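You operate a simulated robot arm through the tools that you are given. There is no shell and no other tool. Be economical: measure what you need, move in short steps, check, and stop when the job is done.

Carry out the task below with a simulated two-armed robot. There is one attempt and no reset: what you move stays moved.

TASK
Put the tall box on the top of the low cupboard away on the bottom shelf of the filter rack. Open the wide drawer, take the wide block on the top of the tilt bench and put it away in the inside of the wide drawer and shut the drawer again. Any order will do.

The check looks at the end state, three seconds after you hand in, the way a careful person would. Anything else that was tipped, shoved, dropped, spilled or broken makes it a failure.

THE ROBOT
Two 7-joint arms with vacuum grippers on one trunk, on a base that drives. Base frame: it is fixed to the floor where the robot stands at the start and does not move with it; the origin is under the middle of the robot, x ahead of it, y to its left, z up. Units: m, rad, N and s.
The left shoulder is at the start at [0.07, 0.174, 1.004], the right one opposite. With the tool pointing down near the work surface each hand reaches from about 0.34 to 0.8 m from the robot's upright axis, wherever it stands, measured 20 degrees to its own side. Places, roughly: bottom shelf of the filter rack [-5.8, 10.1, 0.2]; inside of the wide drawer [-1.8, 3.6, 0.6]; tall box (6x6x16 cm) [0.5, 0.1, 0.8]; wide block (9x4x3 cm) [-7.3, -3.2, 0.7]; wide drawer [-1.8, 3.6, 0.7]. Payload 3.5 kg a hand.
Tool frame (each hand has its own): the origin (TCP) lies in the middle of the cups' lips, and z points out of the cups. The gripper has 2 cups of 0.032 m across, covering 0.032 by 0.08 m (tool x, y); the bellows give 0.01 m. With the vacuum on, a cup seals on a smooth face that it is pressed against (1 to 4 N); it does not hold porous or soft things. The pull reaches 76 N.
Orientation is that of the tool frame in the base frame, as a unit quaternion [w, x, y, z]. With the cups facing straight down, the tool's x points along the base's -x, its y along +y and its z along -z.

THE INTERFACE
- The arms move only by the tool apply_moves. It takes "left_targets", "right_targets" or both (then of equal length, played together; a hand with none holds still); each is a list of rows, each a list of 3 entries, a list of its own where there are three numbers: the shift along the tool's x, y, z in mm, then the turn, a rotation vector about the tool's x, y, z in rad, then the vacuum: 1 switches it on, 0 off. In form: [[[tx, ty, tz], [ax, ay, az], vac], ...]. A call has 1 to 10 rows; each row is the pose to reach, as a shift and turn from the pose commanded when the call began, along the tool's axes at that moment. Each row takes 0.2 s and may step no farther than 0.05 m and 0.15 rad from the row before; otherwise, or with a gripper value out of range, the whole call is refused. A pose out of reach is approached as far as the arm can. The call stops where the force on the tool passes 40 N (or 10 N more than at its start, if that is more) or the arm is blocked; 0.2 s more then pass. The pull builds up within a second once a cup has sealed. Time passes only in rows, and 0.2 s behind the last, so rows that repeat a pose give it time. It gives the time, the measured TCP pose, the force on the tool (base axes) and the pull of the vacuum at its end, in the units of the frame above (readings bear some noise), with the torque about the TCP (base axes, N m) and any sound that the robot's microphone picked up, and new pictures: "pictures" is both (left out), scene, wrist or none (wrist: the cameras of the hands that moved).
- Cameras (640 x 400 px; columns grow to the right, rows downward): "scene" is now at [0.1375, 0.0245, 1.3073]; the picture's right is [0.20, -0.98, 0.00], its down [-0.67, -0.14, -0.73] and it looks along [0.72, 0.15, -0.68] (base axes); focal length 289 px, centre (320, 200). "left" rides on the left gripper at [0.074, -0.019, -0.11] in its tool frame; the picture's right is [0.25, 0.97, 0.00], its down [-0.77, 0.20, -0.60] and it looks along [-0.58, 0.15, 0.80] (tool axes); focal length 218 px, centre (320, 200). "right" rides on the right gripper at [0.074, 0.019, -0.11] in its tool frame; the picture's right is [-0.25, 0.97, 0.00], its down [-0.77, -0.20, -0.60] and it looks along [-0.58, -0.15, 0.80] (tool axes); focal length 218 px, centre (320, 200).
- move_column(by): slides the trunk up (or, below 0, down) by that many m; the arms and the scene camera ride with it, the base frame stays. It gives what a move gives, with no picture.
- roll_base(legs): drives the robot by 1 to 6 legs, each [ahead, turn to the left] in m and rad, along the robot's own axes; the way and the turn of a leg run together, so that a leg with both is an arc; at most 1.5 m and 3.142 rad a leg. The arms and the cameras ride along, it lands a little off, and it stops where it bumps. It gives what a move gives, and a new picture of the scene camera.
- head_to(pan, tilt): turns the head with the scene camera to pan (to the left, within 1.501 rad either way) and tilt (down, from -0.506 to 1.204), counted from straight ahead of the robot. It gives what a move gives, and a new picture of the scene camera.
- pixel_to_xyz(camera, pixels): there is no depth. For up to 12 entries [column, row, z] of the newest picture of that camera ("zoom" is the newest enlarged one), the place [x, y] in the base frame at which the ray of that pixel passes the height z, good to about 0.003 m, but the place of the scene camera against the robot may be out by one fixed shift of up to 0.012 m in any direction. The clock stands still meanwhile.
- close_up(camera, box): a new picture of the part [left, top, right, bottom] of that camera's present view, enlarged. The clock stands still meanwhile.
- job_done(): hands the job in; it is judged then, once.

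Keep the steps short. Do not move on a guess: measure, check each grasp and each placing, and mend mistakes. In all there are 110 turns and 260 pictures (those below and enlarged ones count). Leave the vacuum off and the arms clear of the work at the hand-in unless told otherwise, and finish with a single line.

The tools are called after "Emit:" as a command line: name --argument value ..., lists and objects as JSON in quotes. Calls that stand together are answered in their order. apply_moves: Moves the arms, as the interface text tells. Its arguments: {"type":"object","properties":{"left_targets":{"type":"array","items":{"type":"array"}},"right_targets":{"type":"array","items":{"type":"array"}},"pictures":{"type":"string","enum":["both","scene","wrist","none"]}},"required":[]} The other tools are called the same way: move_column (by) slides the trunk up or down; roll_base (legs) drives the base; head_to (pan, tilt) turns the head that bears the scene camera; pixel_to_xyz (camera, pixels) gives the place at which the rays of pixels pass given heights; close_up (camera, box) takes an enlarged picture of a part of a camera's view; job_done () hands the job in.

At the start:

```text
time_s: 0.0
left_eef_pos: [0.47, 0.2992, 0.9844]
left_ee_rot: [-0.001, 0.001, 1.0, 0.0]
left_contact_force: [0.0, 0.4, 0.5]
left_moment: [-0.01, 0.02, -0.02]
left_pull: 0.0
right_eef_pos: [0.5217, -0.087, 0.9817]
right_ee_rot: [0.0, 0.001, 1.0, 0.0]
right_contact_force: [-0.1, 1.1, -0.7]
right_moment: [0.01, 0.0, -0.04]
right_pull: 0.1
trunk travel left (down, up): [-0.5, 0.34]
robot x, y, heading: [-0.0033, -0.0002, 0.001]
head pan, tilt: [0.201, 0.747]
```

scene: 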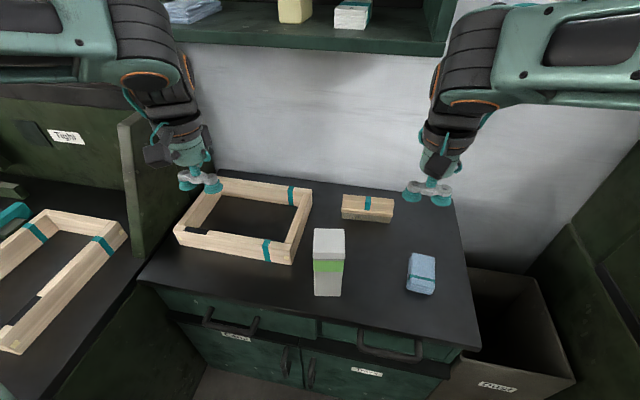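
right: 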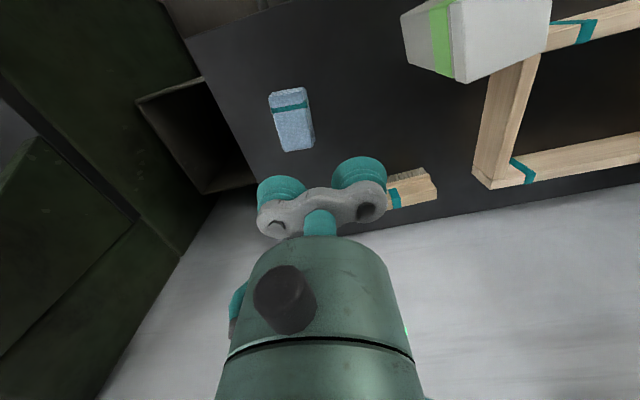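
left: 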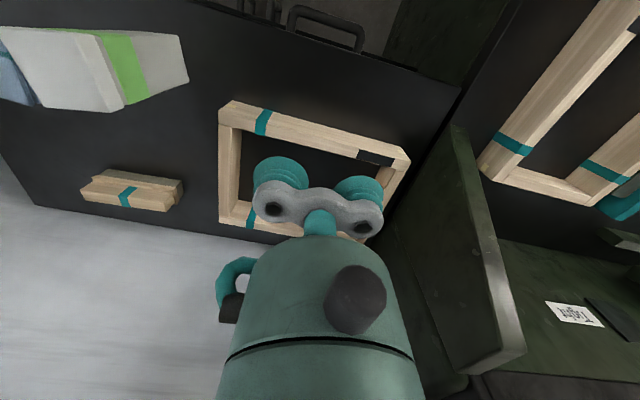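

I see the tall box around (328,262) in the scene view. I will enlarge it to measure its top face.

Emit:
close_up --camera "scene" --box '[260, 200, 400, 310]'

Emit:
pixel_to_xyz --camera "scene" --pixels '[[313, 229, 0.88], [345, 230, 0.88], [344, 261, 0.88], [314, 261, 0.88], [314, 295, 0.72], [341, 296, 0.72]]'

```text
3.64 times, centred on (330, 255) of scene
```

zoom: 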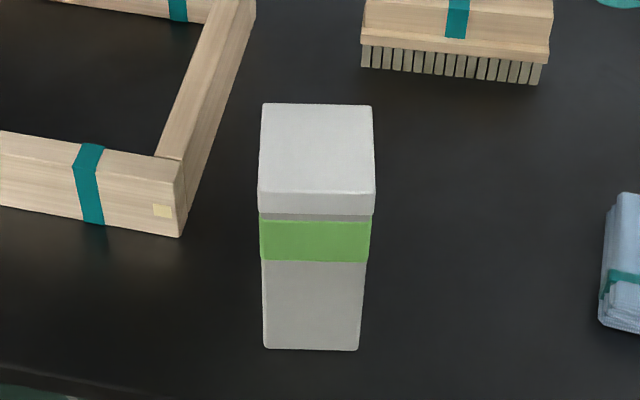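

```text
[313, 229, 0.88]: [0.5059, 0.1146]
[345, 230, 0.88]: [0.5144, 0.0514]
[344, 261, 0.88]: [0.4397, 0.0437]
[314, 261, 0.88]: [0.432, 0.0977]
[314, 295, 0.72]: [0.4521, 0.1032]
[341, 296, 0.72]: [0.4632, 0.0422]
```

Emit:
pixel_to_xyz --camera "zoom" --pixels '[[262, 104, 0.88], [372, 106, 0.88], [375, 194, 0.88], [258, 191, 0.88], [264, 348, 0.72], [358, 350, 0.72], [258, 213, 0.865], [375, 215, 0.865], [262, 262, 0.82], [368, 262, 0.82]]'

Emit:
head_to --pan 1.4 --tilt 0.3

Emit:
head_to --pan -1.4 --tilt 0.3

```text
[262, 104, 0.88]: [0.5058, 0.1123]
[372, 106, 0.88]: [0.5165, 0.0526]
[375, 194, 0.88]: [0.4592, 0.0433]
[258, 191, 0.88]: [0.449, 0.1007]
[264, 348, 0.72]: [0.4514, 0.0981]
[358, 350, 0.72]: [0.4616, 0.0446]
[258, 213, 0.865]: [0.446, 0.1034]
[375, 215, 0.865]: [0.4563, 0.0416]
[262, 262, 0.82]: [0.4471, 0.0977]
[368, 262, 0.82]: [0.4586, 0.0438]
```

```text
time_s: 1.4
left_eef_pos: [0.4708, 0.3, 0.984]
left_ee_rot: [-0.001, 0.001, 1.0, -0.001]
left_contact_force: [0.2, -0.3, -0.6]
left_moment: [-0.01, -0.01, 0.01]
left_pull: 0.2
right_eef_pos: [0.5214, -0.0873, 0.9816]
right_ee_rot: [0.0, 0.001, 1.0, 0.0]
right_contact_force: [-0.3, -0.6, 0.2]
right_moment: [-0.03, 0.0, -0.02]
right_pull: 0.1
trunk travel left (down, up): [-0.5, 0.34]
robot x, y, heading: [-0.0008, -0.0024, -0.002]
head pan, tilt: [1.4, 0.3]
```

scene: 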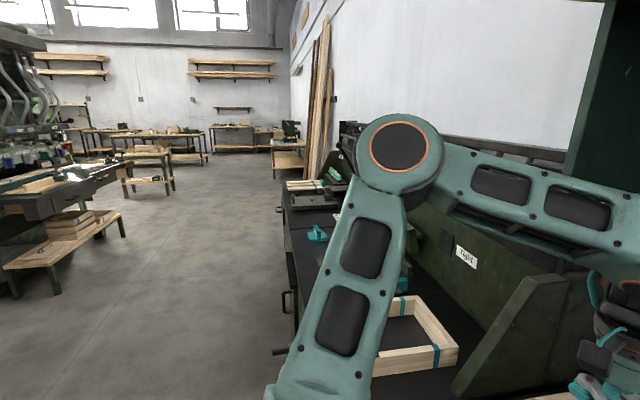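

```text
time_s: 3.9
left_eef_pos: [0.4705, 0.2999, 0.9841]
left_ee_rot: [0.0, 0.0, 1.0, 0.0]
left_contact_force: [0.5, 0.2, -0.3]
left_moment: [0.0, -0.01, 0.03]
left_pull: 0.0
right_eef_pos: [0.5217, -0.0873, 0.98]
right_ee_rot: [0.0, 0.001, 1.0, 0.0]
right_contact_force: [0.4, 0.2, 0.2]
right_moment: [0.01, 0.03, -0.02]
right_pull: 0.1
trunk travel left (down, up): [-0.5, 0.34]
robot x, y, heading: [-0.0001, 0.0012, 0.004]
head pan, tilt: [-1.4, 0.3]
```

scene: 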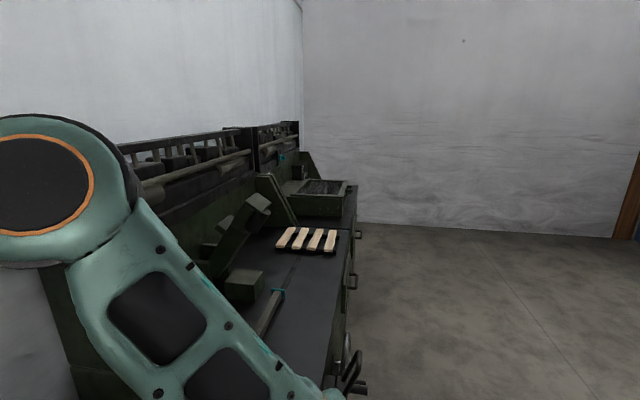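

The box's front face centre is at about (0.455, 0.071), and it is turned by about 0.177 rad. I'll back off 0.3 m so the right hand has room to point forward, and lay the grip on that side face.

Emit:
roll_base --legs '[[-0.3, 0.0]]'

Emit:
head_to --pan 0.1 --tilt 0.6

```text
time_s: 5.9
left_eef_pos: [0.1682, 0.3036, 0.9853]
left_ee_rot: [0.0, -0.007, 1.0, 0.001]
left_contact_force: [-0.3, -0.2, -0.3]
left_moment: [0.02, 0.0, -0.03]
left_pull: 0.0
right_eef_pos: [0.2251, -0.0826, 0.9813]
right_ee_rot: [0.0, -0.005, 1.0, 0.0]
right_contact_force: [-0.3, -0.3, 0.7]
right_moment: [0.03, 0.01, -0.01]
right_pull: 0.1
trunk travel left (down, up): [-0.5, 0.34]
robot x, y, heading: [-0.2964, -0.0023, 0.013]
head pan, tilt: [-1.4, 0.3]
```

scene: 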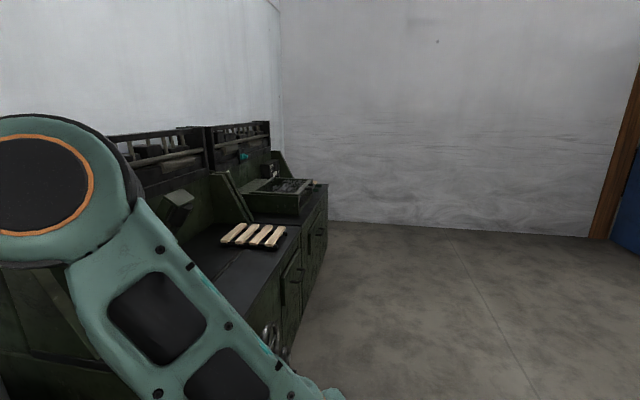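

```text
time_s: 7.5
left_eef_pos: [0.1694, 0.3035, 0.9838]
left_ee_rot: [0.0, -0.007, 1.0, -0.001]
left_contact_force: [0.7, 0.0, 0.4]
left_moment: [-0.01, 0.01, 0.0]
left_pull: 0.1
right_eef_pos: [0.225, -0.0826, 0.983]
right_ee_rot: [0.0, -0.005, 1.0, 0.0]
right_contact_force: [-0.4, -0.1, -0.2]
right_moment: [0.02, -0.02, -0.04]
right_pull: 0.0
trunk travel left (down, up): [-0.5, 0.34]
robot x, y, heading: [-0.2948, -0.0016, 0.011]
head pan, tilt: [0.099, 0.6]
```

scene: 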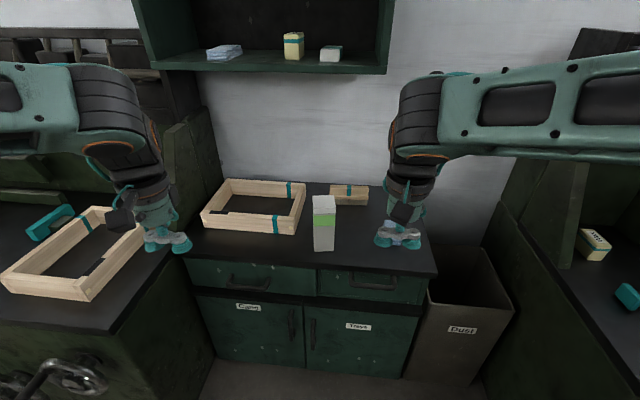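

Free space around the right hand, nothing behind. I turn the right hand towards pointing ahead with its cups stacked vertically, in two calls.

Emit:
apply_moves --right_targets '[[[-10, 0, 0], [-0.0806, -0.0806, 0.0806], 0], [[-20, 0, 0], [-0.1612, -0.1612, 0.1612], 0], [[-30, 0, 0], [-0.2418, -0.2418, 0.2418], 0], [[-40, 0, 0], [-0.3224, -0.3224, 0.3224], 0], [[-50, 0, 0], [-0.403, -0.403, 0.403], 0], [[-60, 0, 0], [-0.4836, -0.4836, 0.4836], 0], [[-70, 0, 0], [-0.5642, -0.5642, 0.5642], 0], [[-80, 0, 0], [-0.6448, -0.6448, 0.6448], 0], [[-90, 0, 0], [-0.7254, -0.7254, 0.7254], 0], [[-100, 0, 0], [-0.806, -0.806, 0.806], 0]]' --pictures "scene"

Emit:
apply_moves --right_targets '[[[0, 0, 0], [-0.0806, -0.0806, 0.0806], 0], [[0, 0, 0], [-0.1612, -0.1612, 0.1612], 0], [[0, 0, 0], [-0.2418, -0.2418, 0.2418], 0], [[0, 0, 0], [-0.3224, -0.3224, 0.3224], 0], [[0, 0, 0], [-0.403, -0.403, 0.403], 0], [[0, 0, 0], [-0.403, -0.403, 0.403], 0]]' --pictures "both"

```text
time_s: 9.7
left_eef_pos: [0.1692, 0.303, 0.9838]
left_ee_rot: [0.0, -0.007, 1.0, 0.0]
left_contact_force: [-0.3, 0.0, 0.5]
left_moment: [0.0, 0.0, -0.02]
left_pull: 0.0
right_eef_pos: [0.3264, -0.0812, 0.9817]
right_ee_rot: [0.368, 0.368, 0.767, 0.375]
right_contact_force: [-1.2, 0.3, -0.3]
right_moment: [0.0, -0.05, 0.0]
right_pull: 0.0
trunk travel left (down, up): [-0.5, 0.34]
robot x, y, heading: [-0.2985, -0.0061, 0.013]
head pan, tilt: [0.099, 0.6]
```

scene: 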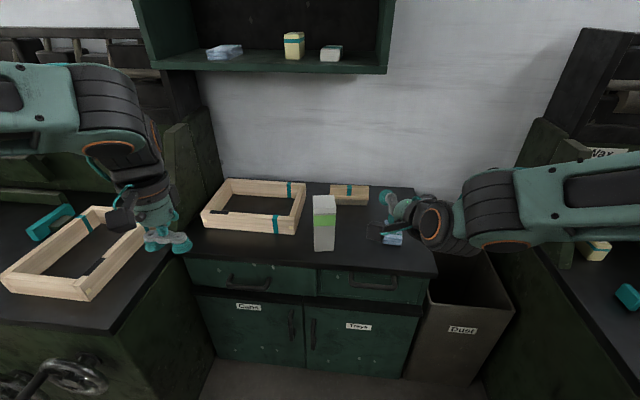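

```text
time_s: 11.1
left_eef_pos: [0.1672, 0.3028, 0.9853]
left_ee_rot: [0.0, -0.006, 1.0, 0.0]
left_contact_force: [0.1, -0.8, 0.3]
left_moment: [0.03, 0.02, 0.0]
left_pull: 0.0
right_eef_pos: [0.3264, -0.0816, 0.9808]
right_ee_rot: [0.497, 0.498, 0.502, 0.503]
right_contact_force: [-0.1, 0.3, 0.7]
right_moment: [-0.03, 0.0, 0.01]
right_pull: 0.0
trunk travel left (down, up): [-0.5, 0.34]
robot x, y, heading: [-0.2935, -0.0041, 0.01]
head pan, tilt: [0.099, 0.6]
```

scene: 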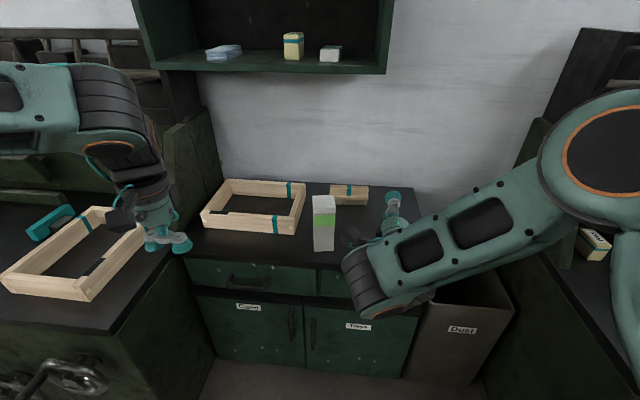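
right: 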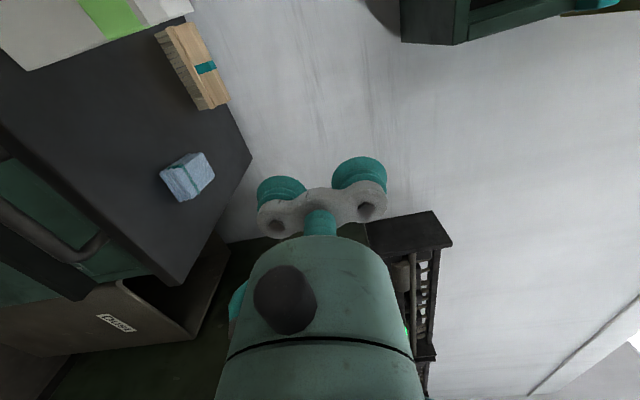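

Tool now points along +x with cups vertical. I'll go to a stand-off 80 mm before the front face at z 0.79, adding the 0.177 rad yaw.

Emit:
apply_moves --right_targets '[[[23, -32, 8], [0, 0.03, 0], 0], [[46, -64, 16], [0, 0.06, 0], 0], [[69, -96, 25], [0, 0.09, 0], 0], [[92, -128, 33], [0, 0.12, 0], 0], [[115, -160, 42], [0, 0.15, 0], 0], [[138, -191, 50], [0, 0.177, 0], 0], [[138, -191, 50], [0, 0.177, 0], 0]]' --pictures "both"

Emit:
close_up --camera "scene" --box '[260, 170, 400, 280]'

```text
time_s: 12.7
left_eef_pos: [0.1684, 0.3039, 0.9841]
left_ee_rot: [0.001, -0.006, 1.0, 0.001]
left_contact_force: [-0.5, 0.0, 0.5]
left_moment: [-0.02, 0.02, -0.02]
left_pull: 0.0
right_eef_pos: [0.3743, 0.0563, 0.7931]
right_ee_rot: [0.451, 0.451, 0.545, 0.545]
right_contact_force: [-0.4, 0.7, 0.1]
right_moment: [-0.02, 0.02, -0.03]
right_pull: 0.0
trunk travel left (down, up): [-0.5, 0.34]
robot x, y, heading: [-0.2961, -0.0036, 0.014]
head pan, tilt: [0.099, 0.6]
```

scene: 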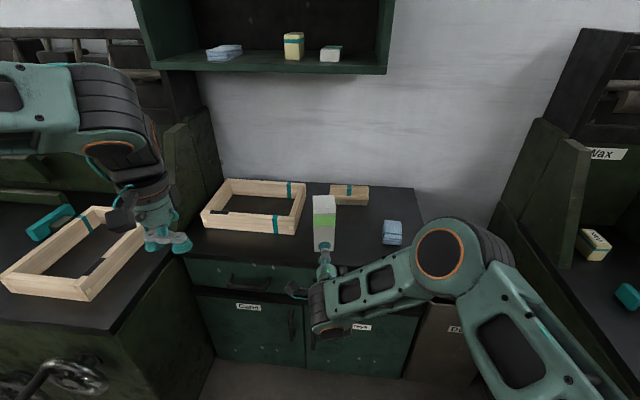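
right: 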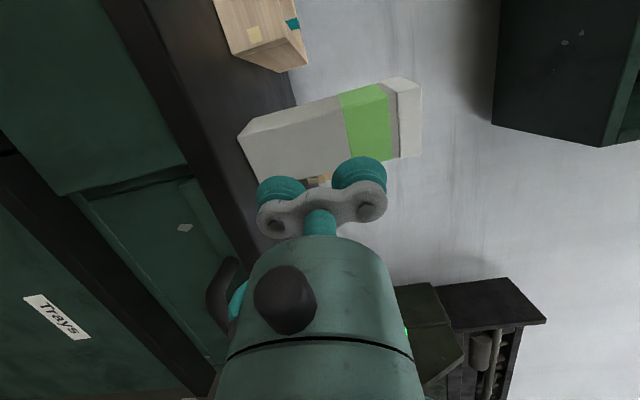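

```text
3.64 times, centred on (330, 225) of scene
```

zoom: 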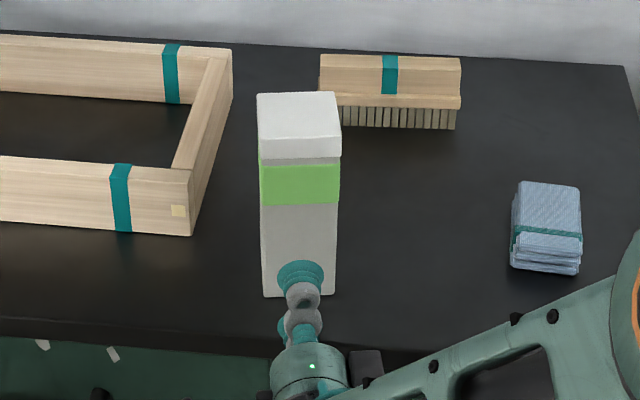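

The cups line up with the box. I'll check the scene camera's offset against the cup, and then advance.

Emit:
pixel_to_xyz --camera "zoom" --pixels '[[302, 271, 0.817], [264, 296, 0.72], [334, 294, 0.72], [260, 204, 0.82], [338, 203, 0.82]]'

Emit:
apply_moves --right_targets '[[[0, -5, 15], [0, 0, 0], 1], [[0, -10, 30], [0, 0, 0], 1], [[0, -10, 45], [0, 0, 0], 1], [[0, -10, 55], [0, 0, 0], 1], [[0, -10, 62], [0, 0, 0], 1]]' --pictures "both"

```text
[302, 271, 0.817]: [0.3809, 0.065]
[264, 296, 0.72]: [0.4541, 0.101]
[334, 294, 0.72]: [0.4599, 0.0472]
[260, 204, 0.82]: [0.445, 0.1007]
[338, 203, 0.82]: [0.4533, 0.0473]
```

```text
time_s: 13.9
left_eef_pos: [0.1699, 0.3034, 0.9845]
left_ee_rot: [0.0, -0.007, 1.0, 0.0]
left_contact_force: [0.4, 0.2, -0.2]
left_moment: [0.0, -0.02, -0.01]
left_pull: 0.1
right_eef_pos: [0.4337, 0.0679, 0.7788]
right_ee_rot: [0.452, 0.451, 0.544, 0.544]
right_contact_force: [-0.6, 0.6, 0.3]
right_moment: [0.0, 0.03, -0.01]
right_pull: 0.0
trunk travel left (down, up): [-0.5, 0.34]
robot x, y, heading: [-0.2984, 0.001, 0.015]
head pan, tilt: [0.099, 0.6]
```

scene: 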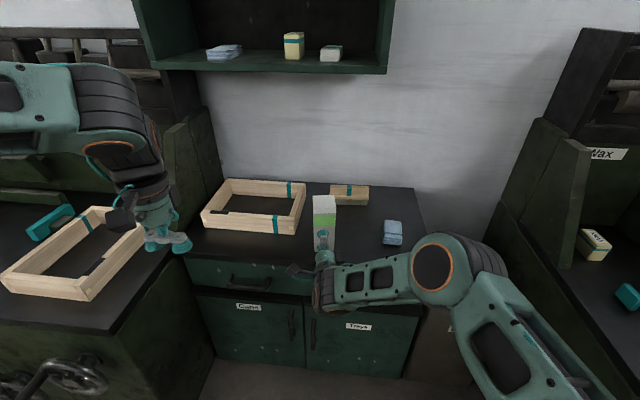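
right: 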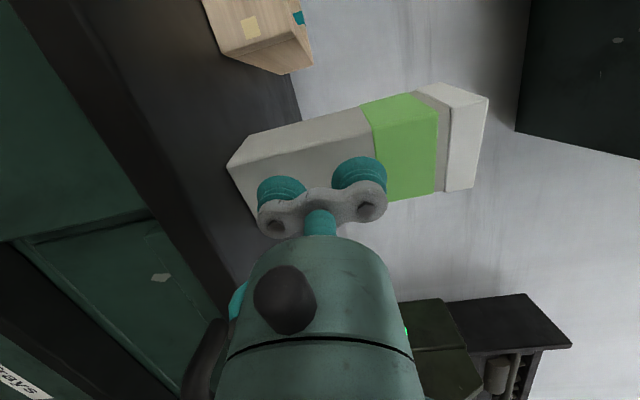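

No contact yet, with about 12 mm left. I advance in small steps with the vacuum on.

Emit:
apply_moves --right_targets '[[[-2, 0, 5], [0, 0, 0], 1], [[-4, 0, 9], [0, 0, 0], 1], [[-4, 0, 13], [0, 0, 0], 1], [[-4, 0, 16], [0, 0, 0], 1], [[-4, 0, 18], [0, 0, 0], 1], [[-4, 0, 18], [0, 0, 0], 1]]' --pictures "wrist"

```text
time_s: 15.3
left_eef_pos: [0.1687, 0.3037, 0.9837]
left_ee_rot: [0.0, -0.006, 1.0, 0.0]
left_contact_force: [-0.2, 0.6, -0.8]
left_moment: [-0.01, 0.02, 0.01]
left_pull: 0.0
right_eef_pos: [0.4534, 0.0677, 0.7801]
right_ee_rot: [0.451, 0.451, 0.545, 0.545]
right_contact_force: [-1.8, 0.5, 2.2]
right_moment: [-0.12, -0.14, -0.03]
right_pull: 76.0
trunk travel left (down, up): [-0.5, 0.34]
robot x, y, heading: [-0.2954, -0.0035, 0.014]
head pan, tilt: [0.099, 0.6]
```

right: 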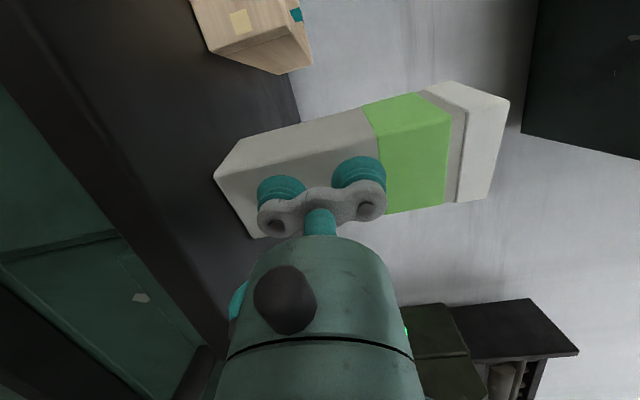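

Pull is 76 N, so it has sealed. I lift the box straight up and back.

Emit:
apply_moves --right_targets '[[[0, 15, 0], [0, 0, 0], 1], [[0, 35, 0], [0, 0, 0], 1], [[0, 60, 0], [0, 0, 0], 1], [[0, 90, 0], [0, 0, 0], 1], [[0, 120, -20], [0, 0, 0], 1], [[0, 150, -60], [0, 0, 0], 1], [[0, 150, -90], [0, 0, 0], 1]]' --pictures "both"

```text
time_s: 16.9
left_eef_pos: [0.1695, 0.3024, 0.9845]
left_ee_rot: [-0.001, -0.008, 1.0, 0.0]
left_contact_force: [-0.1, -0.2, 0.3]
left_moment: [-0.01, 0.01, -0.03]
left_pull: 0.2
right_eef_pos: [0.3639, 0.0494, 0.9302]
right_ee_rot: [0.451, 0.452, 0.544, 0.544]
right_contact_force: [-0.1, 0.6, -2.7]
right_moment: [-0.01, 0.12, 0.01]
right_pull: 75.4
trunk travel left (down, up): [-0.5, 0.34]
robot x, y, heading: [-0.2956, -0.0041, 0.015]
head pan, tilt: [0.099, 0.6]
```

scene: 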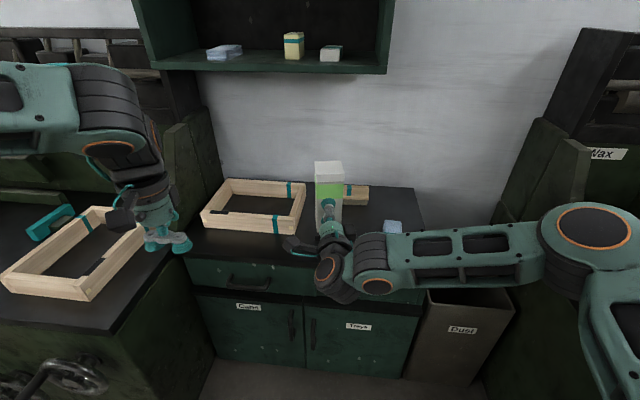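
right: 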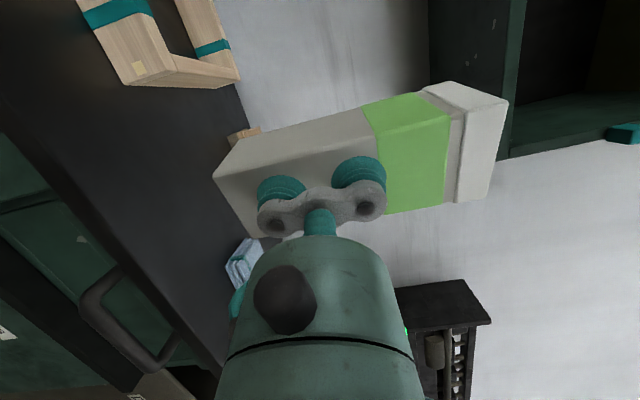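

The box hangs firmly and upright. I back away 0.7 m, turn left towards the far rack, and look.

Emit:
roll_base --legs '[[-0.7, 0.0], [0.0, 2.0]]'

Emit:
head_to --pan 0.0 --tilt 0.2

Emit:
head_to --pan 0.9 --tilt 0.2

```text
time_s: 25.4
left_eef_pos: [-1.4394, 0.3256, 0.9846]
left_ee_rot: [-0.001, 0.823, -0.568, 0.0]
left_contact_force: [0.0, 1.2, 0.3]
left_moment: [0.01, 0.01, 0.01]
left_pull: 0.1
right_eef_pos: [-1.2676, 0.5958, 0.9305]
right_ee_rot: [-0.188, -0.188, 0.682, 0.681]
right_contact_force: [-0.2, 0.0, -2.7]
right_moment: [-0.06, -0.02, 0.03]
right_pull: 75.3
trunk travel left (down, up): [-0.5, 0.34]
robot x, y, heading: [-0.992, -0.0064, 1.936]
head pan, tilt: [0.099, 0.6]
```

scene: 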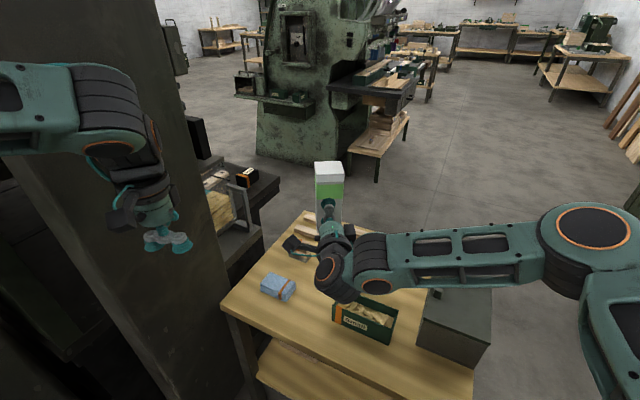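

```text
time_s: 26.2
left_eef_pos: [-1.4377, 0.326, 0.984]
left_ee_rot: [0.001, 0.823, -0.567, -0.001]
left_contact_force: [0.4, -0.7, 0.2]
left_moment: [0.03, -0.02, -0.02]
left_pull: 0.1
right_eef_pos: [-1.2658, 0.5964, 0.9314]
right_ee_rot: [-0.188, -0.188, 0.682, 0.682]
right_contact_force: [1.2, 0.0, -2.9]
right_moment: [-0.09, -0.01, 0.0]
right_pull: 75.8
trunk travel left (down, up): [-0.5, 0.34]
robot x, y, heading: [-0.9953, -0.0058, 1.932]
head pan, tilt: [0.0, 0.201]
```

scene: 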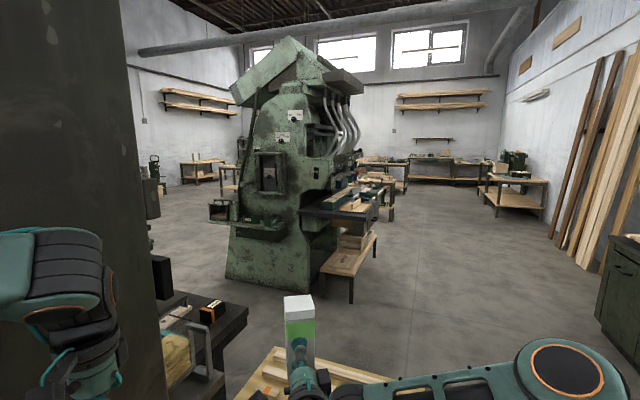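

```text
time_s: 27.4
left_eef_pos: [-1.4393, 0.3257, 0.9847]
left_ee_rot: [0.0, 0.824, -0.567, 0.0]
left_contact_force: [0.4, 0.3, -0.8]
left_moment: [-0.01, 0.03, -0.02]
left_pull: 0.0
right_eef_pos: [-1.2674, 0.5964, 0.9309]
right_ee_rot: [-0.188, -0.189, 0.682, 0.681]
right_contact_force: [0.8, -0.6, -3.3]
right_moment: [-0.11, -0.03, -0.01]
right_pull: 74.9
trunk travel left (down, up): [-0.5, 0.34]
robot x, y, heading: [-0.9908, -0.006, 1.931]
head pan, tilt: [0.901, 0.201]
```

scene: 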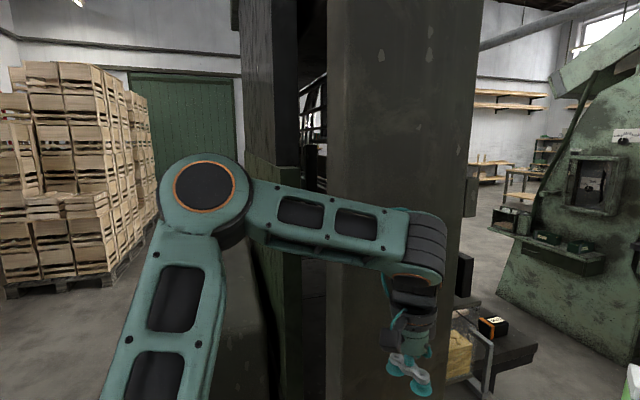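

A table stands directly ahead. I need its extents and a clear aisle to its right, so I look down there and measure.

Emit:
head_to --pan -0.3 --tilt 0.75

Emit:
head_to --pan -0.9 --tilt 0.45

```text
time_s: 28.8
left_eef_pos: [-1.4384, 0.3264, 0.984]
left_ee_rot: [0.0, 0.824, -0.567, 0.0]
left_contact_force: [-0.2, -0.4, 0.5]
left_moment: [0.03, -0.02, -0.02]
left_pull: 0.0
right_eef_pos: [-1.2673, 0.5964, 0.9311]
right_ee_rot: [-0.189, -0.188, 0.682, 0.681]
right_contact_force: [0.3, 0.1, -2.8]
right_moment: [-0.09, -0.07, -0.01]
right_pull: 75.4
trunk travel left (down, up): [-0.5, 0.34]
robot x, y, heading: [-0.9947, -0.0086, 1.935]
head pan, tilt: [-0.3, 0.75]
```

scene: 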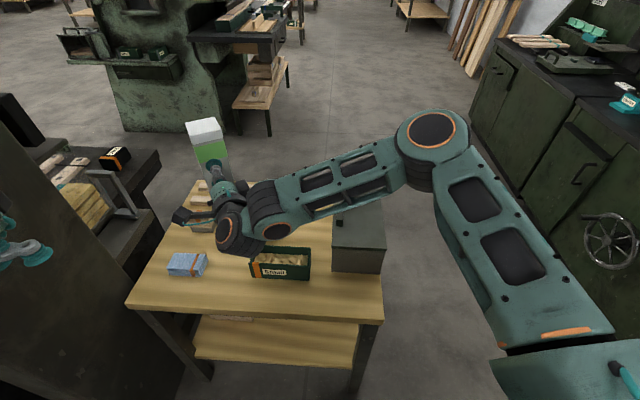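

```text
time_s: 29.8
left_eef_pos: [-1.4398, 0.3262, 0.9837]
left_ee_rot: [-0.001, 0.824, -0.567, 0.0]
left_contact_force: [0.0, 0.0, -0.6]
left_moment: [0.03, -0.02, -0.01]
left_pull: 0.1
right_eef_pos: [-1.266, 0.5972, 0.9312]
right_ee_rot: [-0.188, -0.188, 0.682, 0.681]
right_contact_force: [1.1, 0.0, -2.7]
right_moment: [-0.09, -0.04, 0.03]
right_pull: 75.7
trunk travel left (down, up): [-0.5, 0.34]
robot x, y, heading: [-0.9891, -0.0063, 1.941]
head pan, tilt: [-0.901, 0.45]
```

scene: 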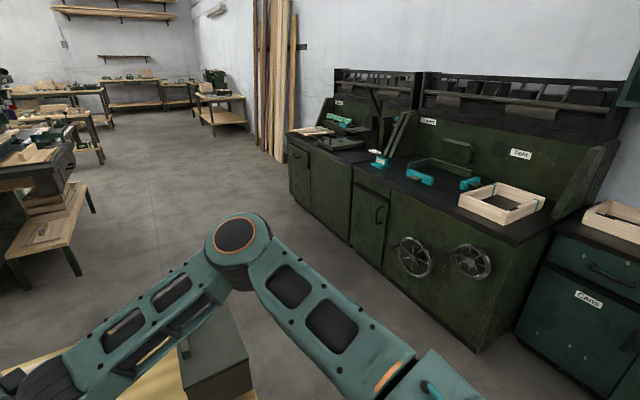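

Emit:
pixel_to_xyz --camera "scene" --pixels '[[78, 275, 0.0], [25, 290, 0.0], [95, 212, 0.0], [292, 195, 0.0], [350, 243, 0.0], [478, 352, 0.0], [245, 390, 0.7], [400, 245, 0.5], [425, 278, 0.5], [590, 397, 0.0], [215, 133, 0.0]]'

Emit:
head_to --pan -0.3 --tilt 0.75

Emit:
pixel_to_xyz --camera "scene" --pixels '[[126, 305, 0.72], [385, 320, 0.72], [355, 398, 0.0], [212, 378, 0.0], [385, 250, 0.85], [268, 135, 0.0], [288, 90, 0.0], [480, 120, 0.5]]'

```text
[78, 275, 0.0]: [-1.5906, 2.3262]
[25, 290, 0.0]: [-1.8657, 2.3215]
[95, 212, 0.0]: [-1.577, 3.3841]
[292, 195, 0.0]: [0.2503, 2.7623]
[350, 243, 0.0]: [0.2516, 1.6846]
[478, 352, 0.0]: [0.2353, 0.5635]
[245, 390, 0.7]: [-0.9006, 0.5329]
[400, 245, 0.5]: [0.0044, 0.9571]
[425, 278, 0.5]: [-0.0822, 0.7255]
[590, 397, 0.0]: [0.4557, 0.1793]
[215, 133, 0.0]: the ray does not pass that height
```

```text
time_s: 30.8
left_eef_pos: [-1.4394, 0.3264, 0.9831]
left_ee_rot: [0.0, 0.823, -0.568, 0.0]
left_contact_force: [0.1, 0.5, 0.6]
left_moment: [0.01, -0.01, 0.01]
left_pull: 0.0
right_eef_pos: [-1.2674, 0.5961, 0.9298]
right_ee_rot: [-0.189, -0.188, 0.682, 0.681]
right_contact_force: [-0.9, -0.3, -3.2]
right_moment: [-0.13, -0.03, 0.0]
right_pull: 75.4
trunk travel left (down, up): [-0.5, 0.34]
robot x, y, heading: [-0.9898, -0.0076, 1.936]
head pan, tilt: [-0.3, 0.75]
```

scene: 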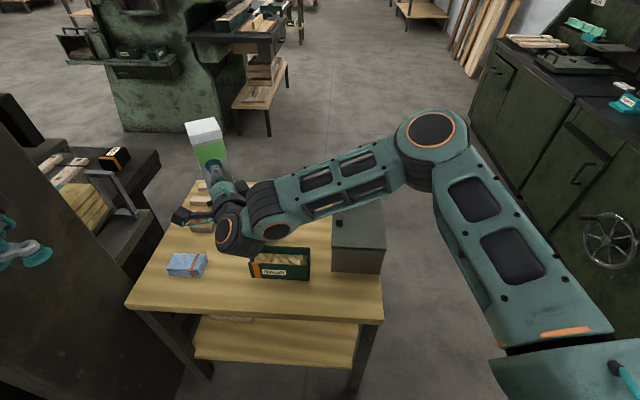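

```text
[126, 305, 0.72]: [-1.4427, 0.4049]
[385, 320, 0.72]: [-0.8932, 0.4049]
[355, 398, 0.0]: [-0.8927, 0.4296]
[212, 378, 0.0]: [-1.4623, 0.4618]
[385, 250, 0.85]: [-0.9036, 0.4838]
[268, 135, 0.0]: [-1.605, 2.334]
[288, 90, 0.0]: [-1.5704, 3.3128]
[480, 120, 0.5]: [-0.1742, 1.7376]
```

The aisle runs between the table's edge (x −0.89) and the handwheels (x ≈ 0). I'll back off, swing to about heading 1.2, and drive into the aisle at x ≈ −0.43.

Emit:
roll_base --legs '[[-0.6, 0.0], [0.0, -0.73], [0.95, 0.0], [0.0, 0.37]]'

Emit:
head_to --pan 0.0 --tilt 0.4

```text
time_s: 41.9
left_eef_pos: [-0.7309, 0.7703, 0.9839]
left_ee_rot: [0.0, 0.709, -0.705, 0.0]
left_contact_force: [0.0, -0.2, 0.2]
left_moment: [-0.01, -0.03, -0.04]
left_pull: 0.1
right_eef_pos: [-0.4751, 0.9622, 0.9301]
right_ee_rot: [-0.064, -0.063, 0.705, 0.704]
right_contact_force: [-0.7, -0.9, -2.5]
right_moment: [-0.11, -0.02, 0.01]
right_pull: 75.3
trunk travel left (down, up): [-0.5, 0.34]
robot x, y, heading: [-0.4268, 0.3056, 1.576]
head pan, tilt: [-0.3, 0.75]
```

scene: 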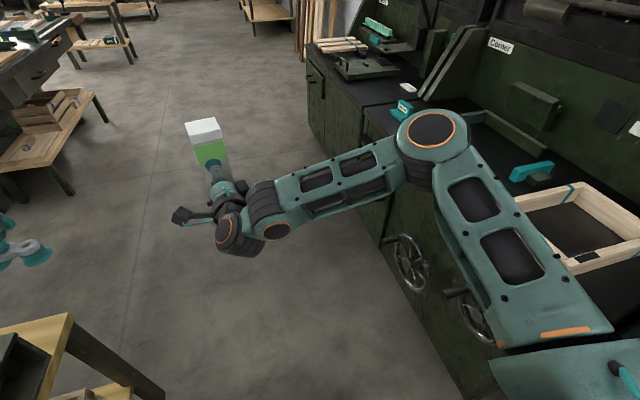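

```text
time_s: 42.7
left_eef_pos: [-0.7305, 0.7705, 0.9841]
left_ee_rot: [0.001, 0.709, -0.705, 0.001]
left_contact_force: [0.2, 0.1, -0.6]
left_moment: [-0.01, -0.01, 0.0]
left_pull: 0.1
right_eef_pos: [-0.4743, 0.9631, 0.9309]
right_ee_rot: [-0.064, -0.063, 0.705, 0.704]
right_contact_force: [0.1, 0.4, -2.6]
right_moment: [-0.07, -0.02, -0.01]
right_pull: 75.7
trunk travel left (down, up): [-0.5, 0.34]
robot x, y, heading: [-0.4305, 0.3, 1.579]
head pan, tilt: [0.0, 0.4]
```

scene: 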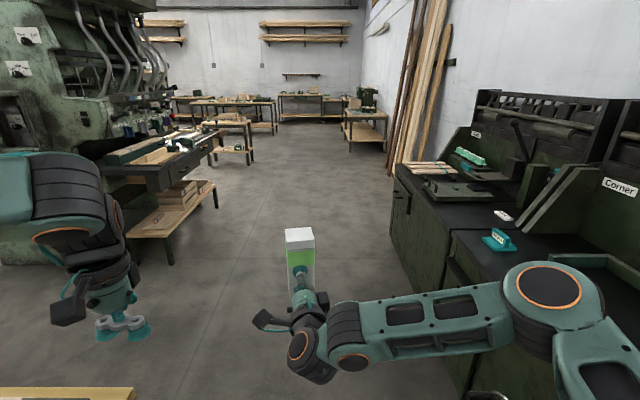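

Clear floor ahead. I drive up the aisle to y ≈ 4.2, bearing slightly left of the leaning planks.

Emit:
roll_base --legs '[[1.3, 0.0], [1.3, 0.0], [1.3, 0.0]]'

Emit:
head_to --pan 0.75 --tilt 0.2

Emit:
head_to --pan 1.5 --tilt 0.5

```text
time_s: 61.6
left_eef_pos: [-0.9313, 4.6605, 0.9837]
left_ee_rot: [0.0, 0.725, -0.689, 0.0]
left_contact_force: [0.1, 0.8, 0.1]
left_moment: [0.03, -0.02, -0.01]
left_pull: 0.1
right_eef_pos: [-0.6853, 4.8649, 0.93]
right_ee_rot: [-0.08, -0.08, 0.703, 0.702]
right_contact_force: [0.5, 0.5, -3.1]
right_moment: [-0.14, 0.03, -0.04]
right_pull: 75.4
trunk travel left (down, up): [-0.5, 0.34]
robot x, y, heading: [-0.6071, 4.2091, 1.625]
head pan, tilt: [0.0, 0.4]
```

scene: 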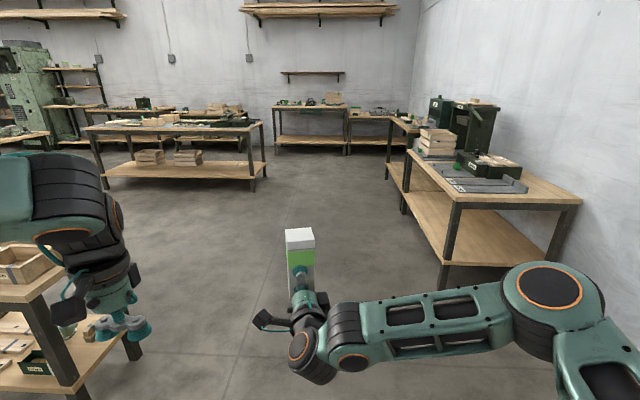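

```text
time_s: 62.7
left_eef_pos: [-0.9311, 4.6604, 0.9836]
left_ee_rot: [0.0, 0.725, -0.689, 0.0]
left_contact_force: [-0.1, -0.5, 0.9]
left_moment: [-0.03, 0.03, 0.04]
left_pull: 0.1
right_eef_pos: [-0.6846, 4.8639, 0.9318]
right_ee_rot: [-0.079, -0.079, 0.704, 0.702]
right_contact_force: [0.0, 0.0, -3.2]
right_moment: [-0.15, -0.02, 0.01]
right_pull: 75.4
trunk travel left (down, up): [-0.5, 0.34]
robot x, y, heading: [-0.6096, 4.2049, 1.629]
head pan, tilt: [0.75, 0.201]
```

scene: 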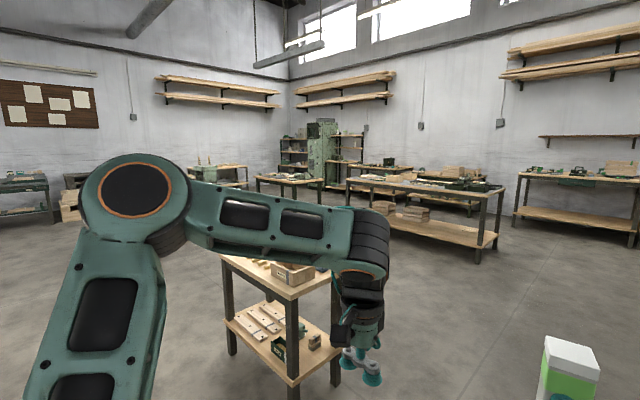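

```text
time_s: 63.8
left_eef_pos: [-0.9303, 4.6603, 0.9831]
left_ee_rot: [0.0, 0.725, -0.689, 0.0]
left_contact_force: [-0.4, 0.1, 0.0]
left_moment: [0.02, 0.01, -0.02]
left_pull: 0.1
right_eef_pos: [-0.6847, 4.8649, 0.9298]
right_ee_rot: [-0.079, -0.08, 0.704, 0.702]
right_contact_force: [0.0, 0.1, -2.6]
right_moment: [-0.13, 0.0, 0.02]
right_pull: 75.5
trunk travel left (down, up): [-0.5, 0.34]
robot x, y, heading: [-0.6067, 4.201, 1.619]
head pan, tilt: [1.499, 0.499]
```

scene: 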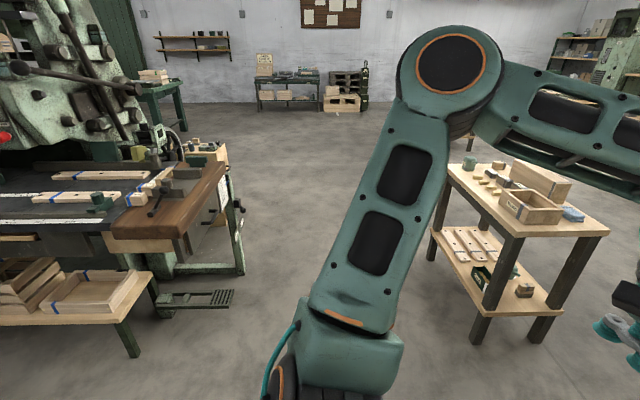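

Emit:
head_to --pan 0.7 --tilt 0.3

Emit:
close_up --camera "scene" --box '[230, 60, 510, 235]'

```text
time_s: 64.9
left_eef_pos: [-0.9318, 4.6604, 0.9838]
left_ee_rot: [-0.001, 0.725, -0.689, 0.001]
left_contact_force: [-0.2, -0.2, -0.6]
left_moment: [-0.01, 0.0, -0.02]
left_pull: 0.0
right_eef_pos: [-0.6848, 4.8644, 0.9297]
right_ee_rot: [-0.079, -0.079, 0.703, 0.702]
right_contact_force: [0.2, 0.4, -3.0]
right_moment: [-0.13, -0.02, 0.02]
right_pull: 75.1
trunk travel left (down, up): [-0.5, 0.34]
robot x, y, heading: [-0.6086, 4.2058, 1.619]
head pan, tilt: [0.7, 0.3]
```

scene: 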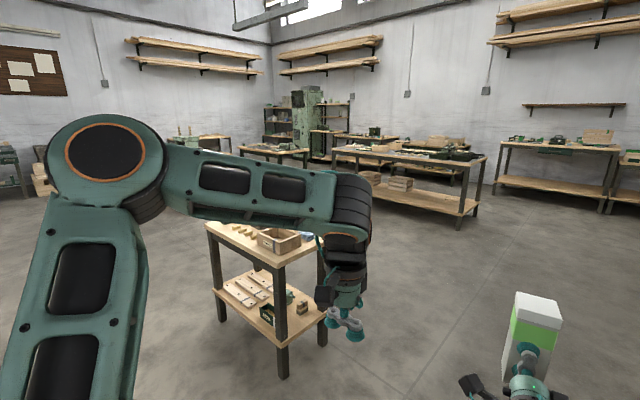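

```text
2.29 times, centred on (370, 148) of scene
```

zoom: 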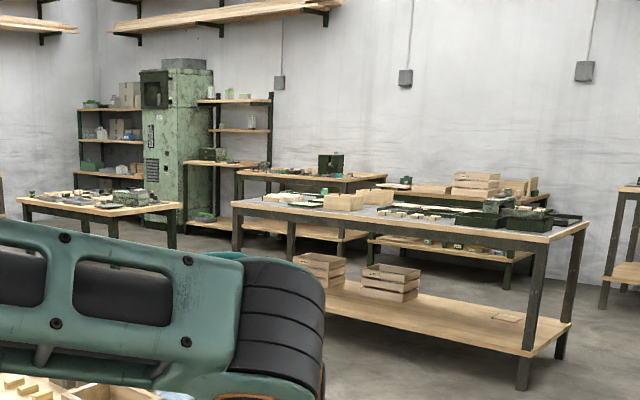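

Emit:
pixel_to_xyz --camera "zoom" --pixels '[[236, 252, 0.0], [290, 258, 0.0], [522, 388, 0.0], [562, 355, 0.0], [113, 240, 0.0], [172, 248, 0.0], [26, 222, 0.0], [187, 235, 0.0], [200, 225, 0.15], [240, 240, 0.0], [506, 288, 0.0], [605, 308, 0.0]]'

Emit:
pixel_to_xyz --camera "scene" --pixels '[[283, 378, 0.0], [322, 345, 0.0], [222, 320, 0.0], [250, 300, 0.0], [295, 180, 0.0], [460, 229, 0.0]]'

```text
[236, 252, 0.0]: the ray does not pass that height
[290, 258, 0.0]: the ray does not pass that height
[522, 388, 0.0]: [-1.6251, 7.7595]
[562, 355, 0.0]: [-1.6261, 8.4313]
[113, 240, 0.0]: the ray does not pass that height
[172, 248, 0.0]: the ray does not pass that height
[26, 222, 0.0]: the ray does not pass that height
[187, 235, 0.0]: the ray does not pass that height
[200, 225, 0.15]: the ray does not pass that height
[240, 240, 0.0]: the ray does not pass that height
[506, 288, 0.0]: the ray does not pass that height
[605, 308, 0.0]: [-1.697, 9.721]
```

```text
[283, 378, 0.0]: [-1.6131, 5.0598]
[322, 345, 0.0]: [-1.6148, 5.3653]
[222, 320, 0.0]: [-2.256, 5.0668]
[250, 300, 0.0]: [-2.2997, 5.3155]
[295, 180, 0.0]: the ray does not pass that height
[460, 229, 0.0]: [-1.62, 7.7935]
```

Lane free at y ≈ 6.4 between the near table (y ≤ 5.5) and the long table (y ≥ 7.7). I drive there and turn left.

Emit:
roll_base --legs '[[1.1, 0.0], [1.1, 0.0], [0.0, 1.4]]'

Emit:
head_to --pan -0.35 --tilt 0.35

```text
time_s: 79.3
left_eef_pos: [-1.1783, 6.2266, 0.984]
left_ee_rot: [-0.001, 0.996, -0.092, 0.0]
left_contact_force: [-0.3, -0.5, -0.1]
left_moment: [0.01, 0.0, 0.0]
left_pull: 0.1
right_eef_pos: [-1.3183, 6.5159, 0.9301]
right_ee_rot: [-0.496, -0.498, 0.503, 0.503]
right_contact_force: [0.1, -0.6, -2.9]
right_moment: [0.01, -0.16, 0.02]
right_pull: 75.9
trunk travel left (down, up): [-0.5, 0.34]
robot x, y, heading: [-0.6619, 6.4304, 2.959]
head pan, tilt: [0.7, 0.3]
```

scene: 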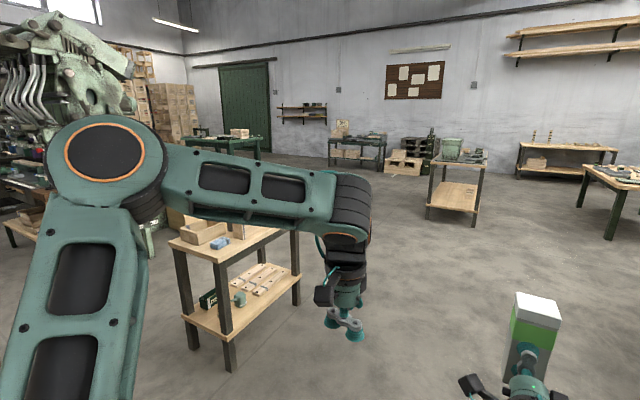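

```text
time_s: 80.6
left_eef_pos: [-1.1787, 6.2276, 0.9837]
left_ee_rot: [0.0, 0.996, -0.092, 0.0]
left_contact_force: [-0.3, -0.6, -0.3]
left_moment: [0.04, -0.04, -0.01]
left_pull: 0.0
right_eef_pos: [-1.3181, 6.5144, 0.9311]
right_ee_rot: [-0.496, -0.498, 0.504, 0.502]
right_contact_force: [0.4, -0.9, -3.2]
right_moment: [-0.01, -0.19, 0.03]
right_pull: 75.2
trunk travel left (down, up): [-0.5, 0.34]
robot x, y, heading: [-0.6618, 6.4331, 2.955]
head pan, tilt: [-0.351, 0.351]
```

scene: 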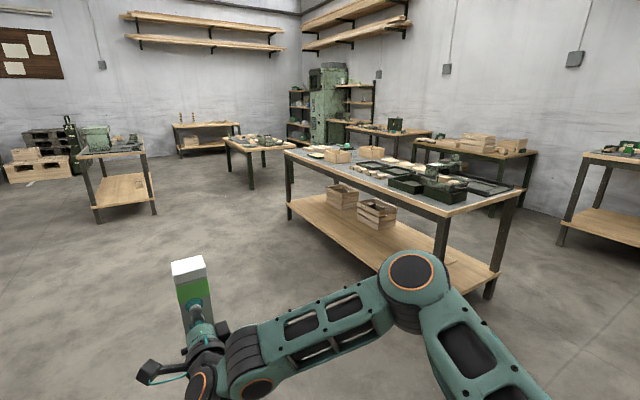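

Emit:
pixel_to_xyz --camera "scene" --pixels '[[290, 217, 0.0], [250, 190, 0.0], [228, 170, 0.0], [294, 167, 0.0], [350, 140, 0.2], [155, 212, 0.0], [97, 222, 0.0], [285, 150, 0.76], [342, 165, 0.0], [328, 145, 0.0]]'

Emit:
close_up --camera "scene" --box '[210, 50, 450, 200]'

```text
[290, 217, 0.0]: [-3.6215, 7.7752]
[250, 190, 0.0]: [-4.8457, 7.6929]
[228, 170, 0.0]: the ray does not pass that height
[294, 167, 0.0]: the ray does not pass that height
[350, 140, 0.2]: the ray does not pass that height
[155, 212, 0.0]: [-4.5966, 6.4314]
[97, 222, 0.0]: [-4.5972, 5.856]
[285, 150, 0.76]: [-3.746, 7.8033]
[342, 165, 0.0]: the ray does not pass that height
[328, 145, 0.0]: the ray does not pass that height
```

```text
2.67 times, centred on (330, 125) of scene
```

zoom: 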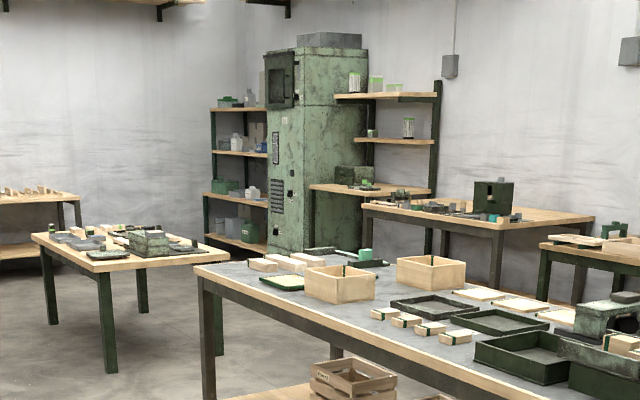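

The gap between the small table (x ≈ −4.8) and the long table (x ≈ −3.7) leads to the rack right of the green machine. I drive to about (−4.2, 6.95) and turn to face the gap.

Emit:
roll_base --legs '[[0.0, 0.04], [1.2, 0.0], [1.2, 0.0], [1.15, 0.0], [0.0, -1.3]]'

Emit:
head_to --pan 0.4 --tilt 0.4

```text
time_s: 101.7
left_eef_pos: [-4.5939, 7.3437, 0.984]
left_ee_rot: [0.0, 0.749, -0.663, 0.0]
left_contact_force: [-0.6, 0.4, 0.1]
left_moment: [0.01, 0.0, 0.04]
left_pull: 0.0
right_eef_pos: [-4.3626, 7.5649, 0.9306]
right_ee_rot: [-0.104, -0.104, 0.7, 0.699]
right_contact_force: [0.1, -0.2, -2.7]
right_moment: [-0.16, -0.06, 0.01]
right_pull: 75.6
trunk travel left (down, up): [-0.5, 0.34]
robot x, y, heading: [-4.244, 6.9083, 1.689]
head pan, tilt: [-0.351, 0.351]
```

scene: 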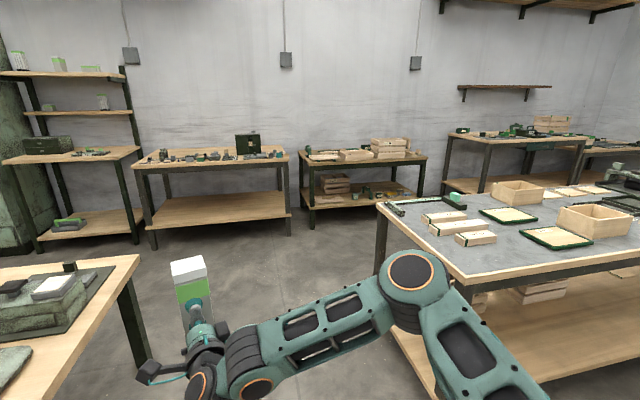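

```text
time_s: 102.8
left_eef_pos: [-4.5939, 7.3431, 0.984]
left_ee_rot: [0.0, 0.748, -0.664, 0.001]
left_contact_force: [0.6, -0.5, -0.2]
left_moment: [-0.01, 0.01, 0.01]
left_pull: 0.1
right_eef_pos: [-4.3616, 7.5636, 0.9292]
right_ee_rot: [-0.104, -0.104, 0.7, 0.698]
right_contact_force: [-0.4, -0.9, -2.5]
right_moment: [-0.17, 0.01, -0.02]
right_pull: 75.7
trunk travel left (down, up): [-0.5, 0.34]
robot x, y, heading: [-4.2392, 6.9146, 1.691]
head pan, tilt: [0.4, 0.4]
```

scene: 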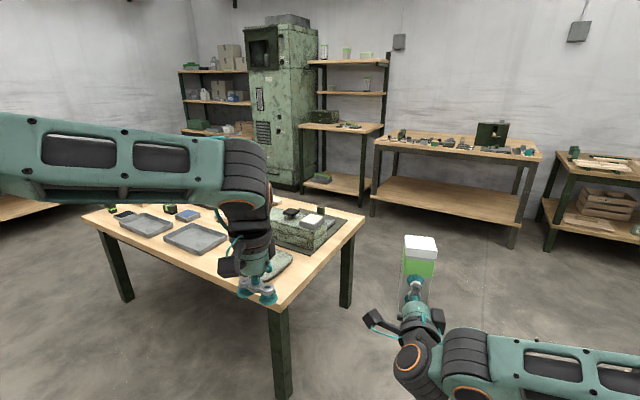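

Emit:
close_up --camera "scene" --box '[270, 20, 430, 220]'

Emit:
pixel_to_xyz --camera "scene" --pixels '[[363, 207, 0.0], [301, 190, 0.0], [361, 199, 0.18], [302, 184, 0.18], [371, 215, 0.0], [515, 247, 0.0], [346, 305, 0.0], [283, 397, 0.0], [128, 300, 0.0], [366, 136, 0.76], [299, 125, 0.76]]'

```text
2.00 times, centred on (350, 120) of scene
```

zoom: 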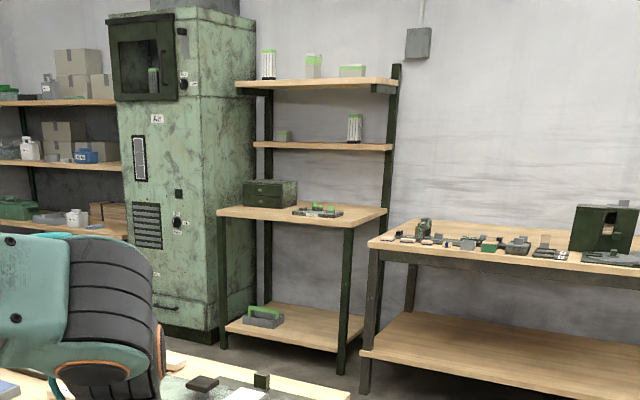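

```text
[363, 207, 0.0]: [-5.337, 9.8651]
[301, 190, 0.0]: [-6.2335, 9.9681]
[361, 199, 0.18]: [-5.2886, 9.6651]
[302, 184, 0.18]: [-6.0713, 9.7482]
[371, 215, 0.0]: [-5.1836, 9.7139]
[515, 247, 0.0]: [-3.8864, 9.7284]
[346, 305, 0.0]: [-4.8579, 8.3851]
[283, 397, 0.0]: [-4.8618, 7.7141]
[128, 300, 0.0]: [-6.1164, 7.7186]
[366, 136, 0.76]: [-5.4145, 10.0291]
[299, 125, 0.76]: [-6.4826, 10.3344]
```

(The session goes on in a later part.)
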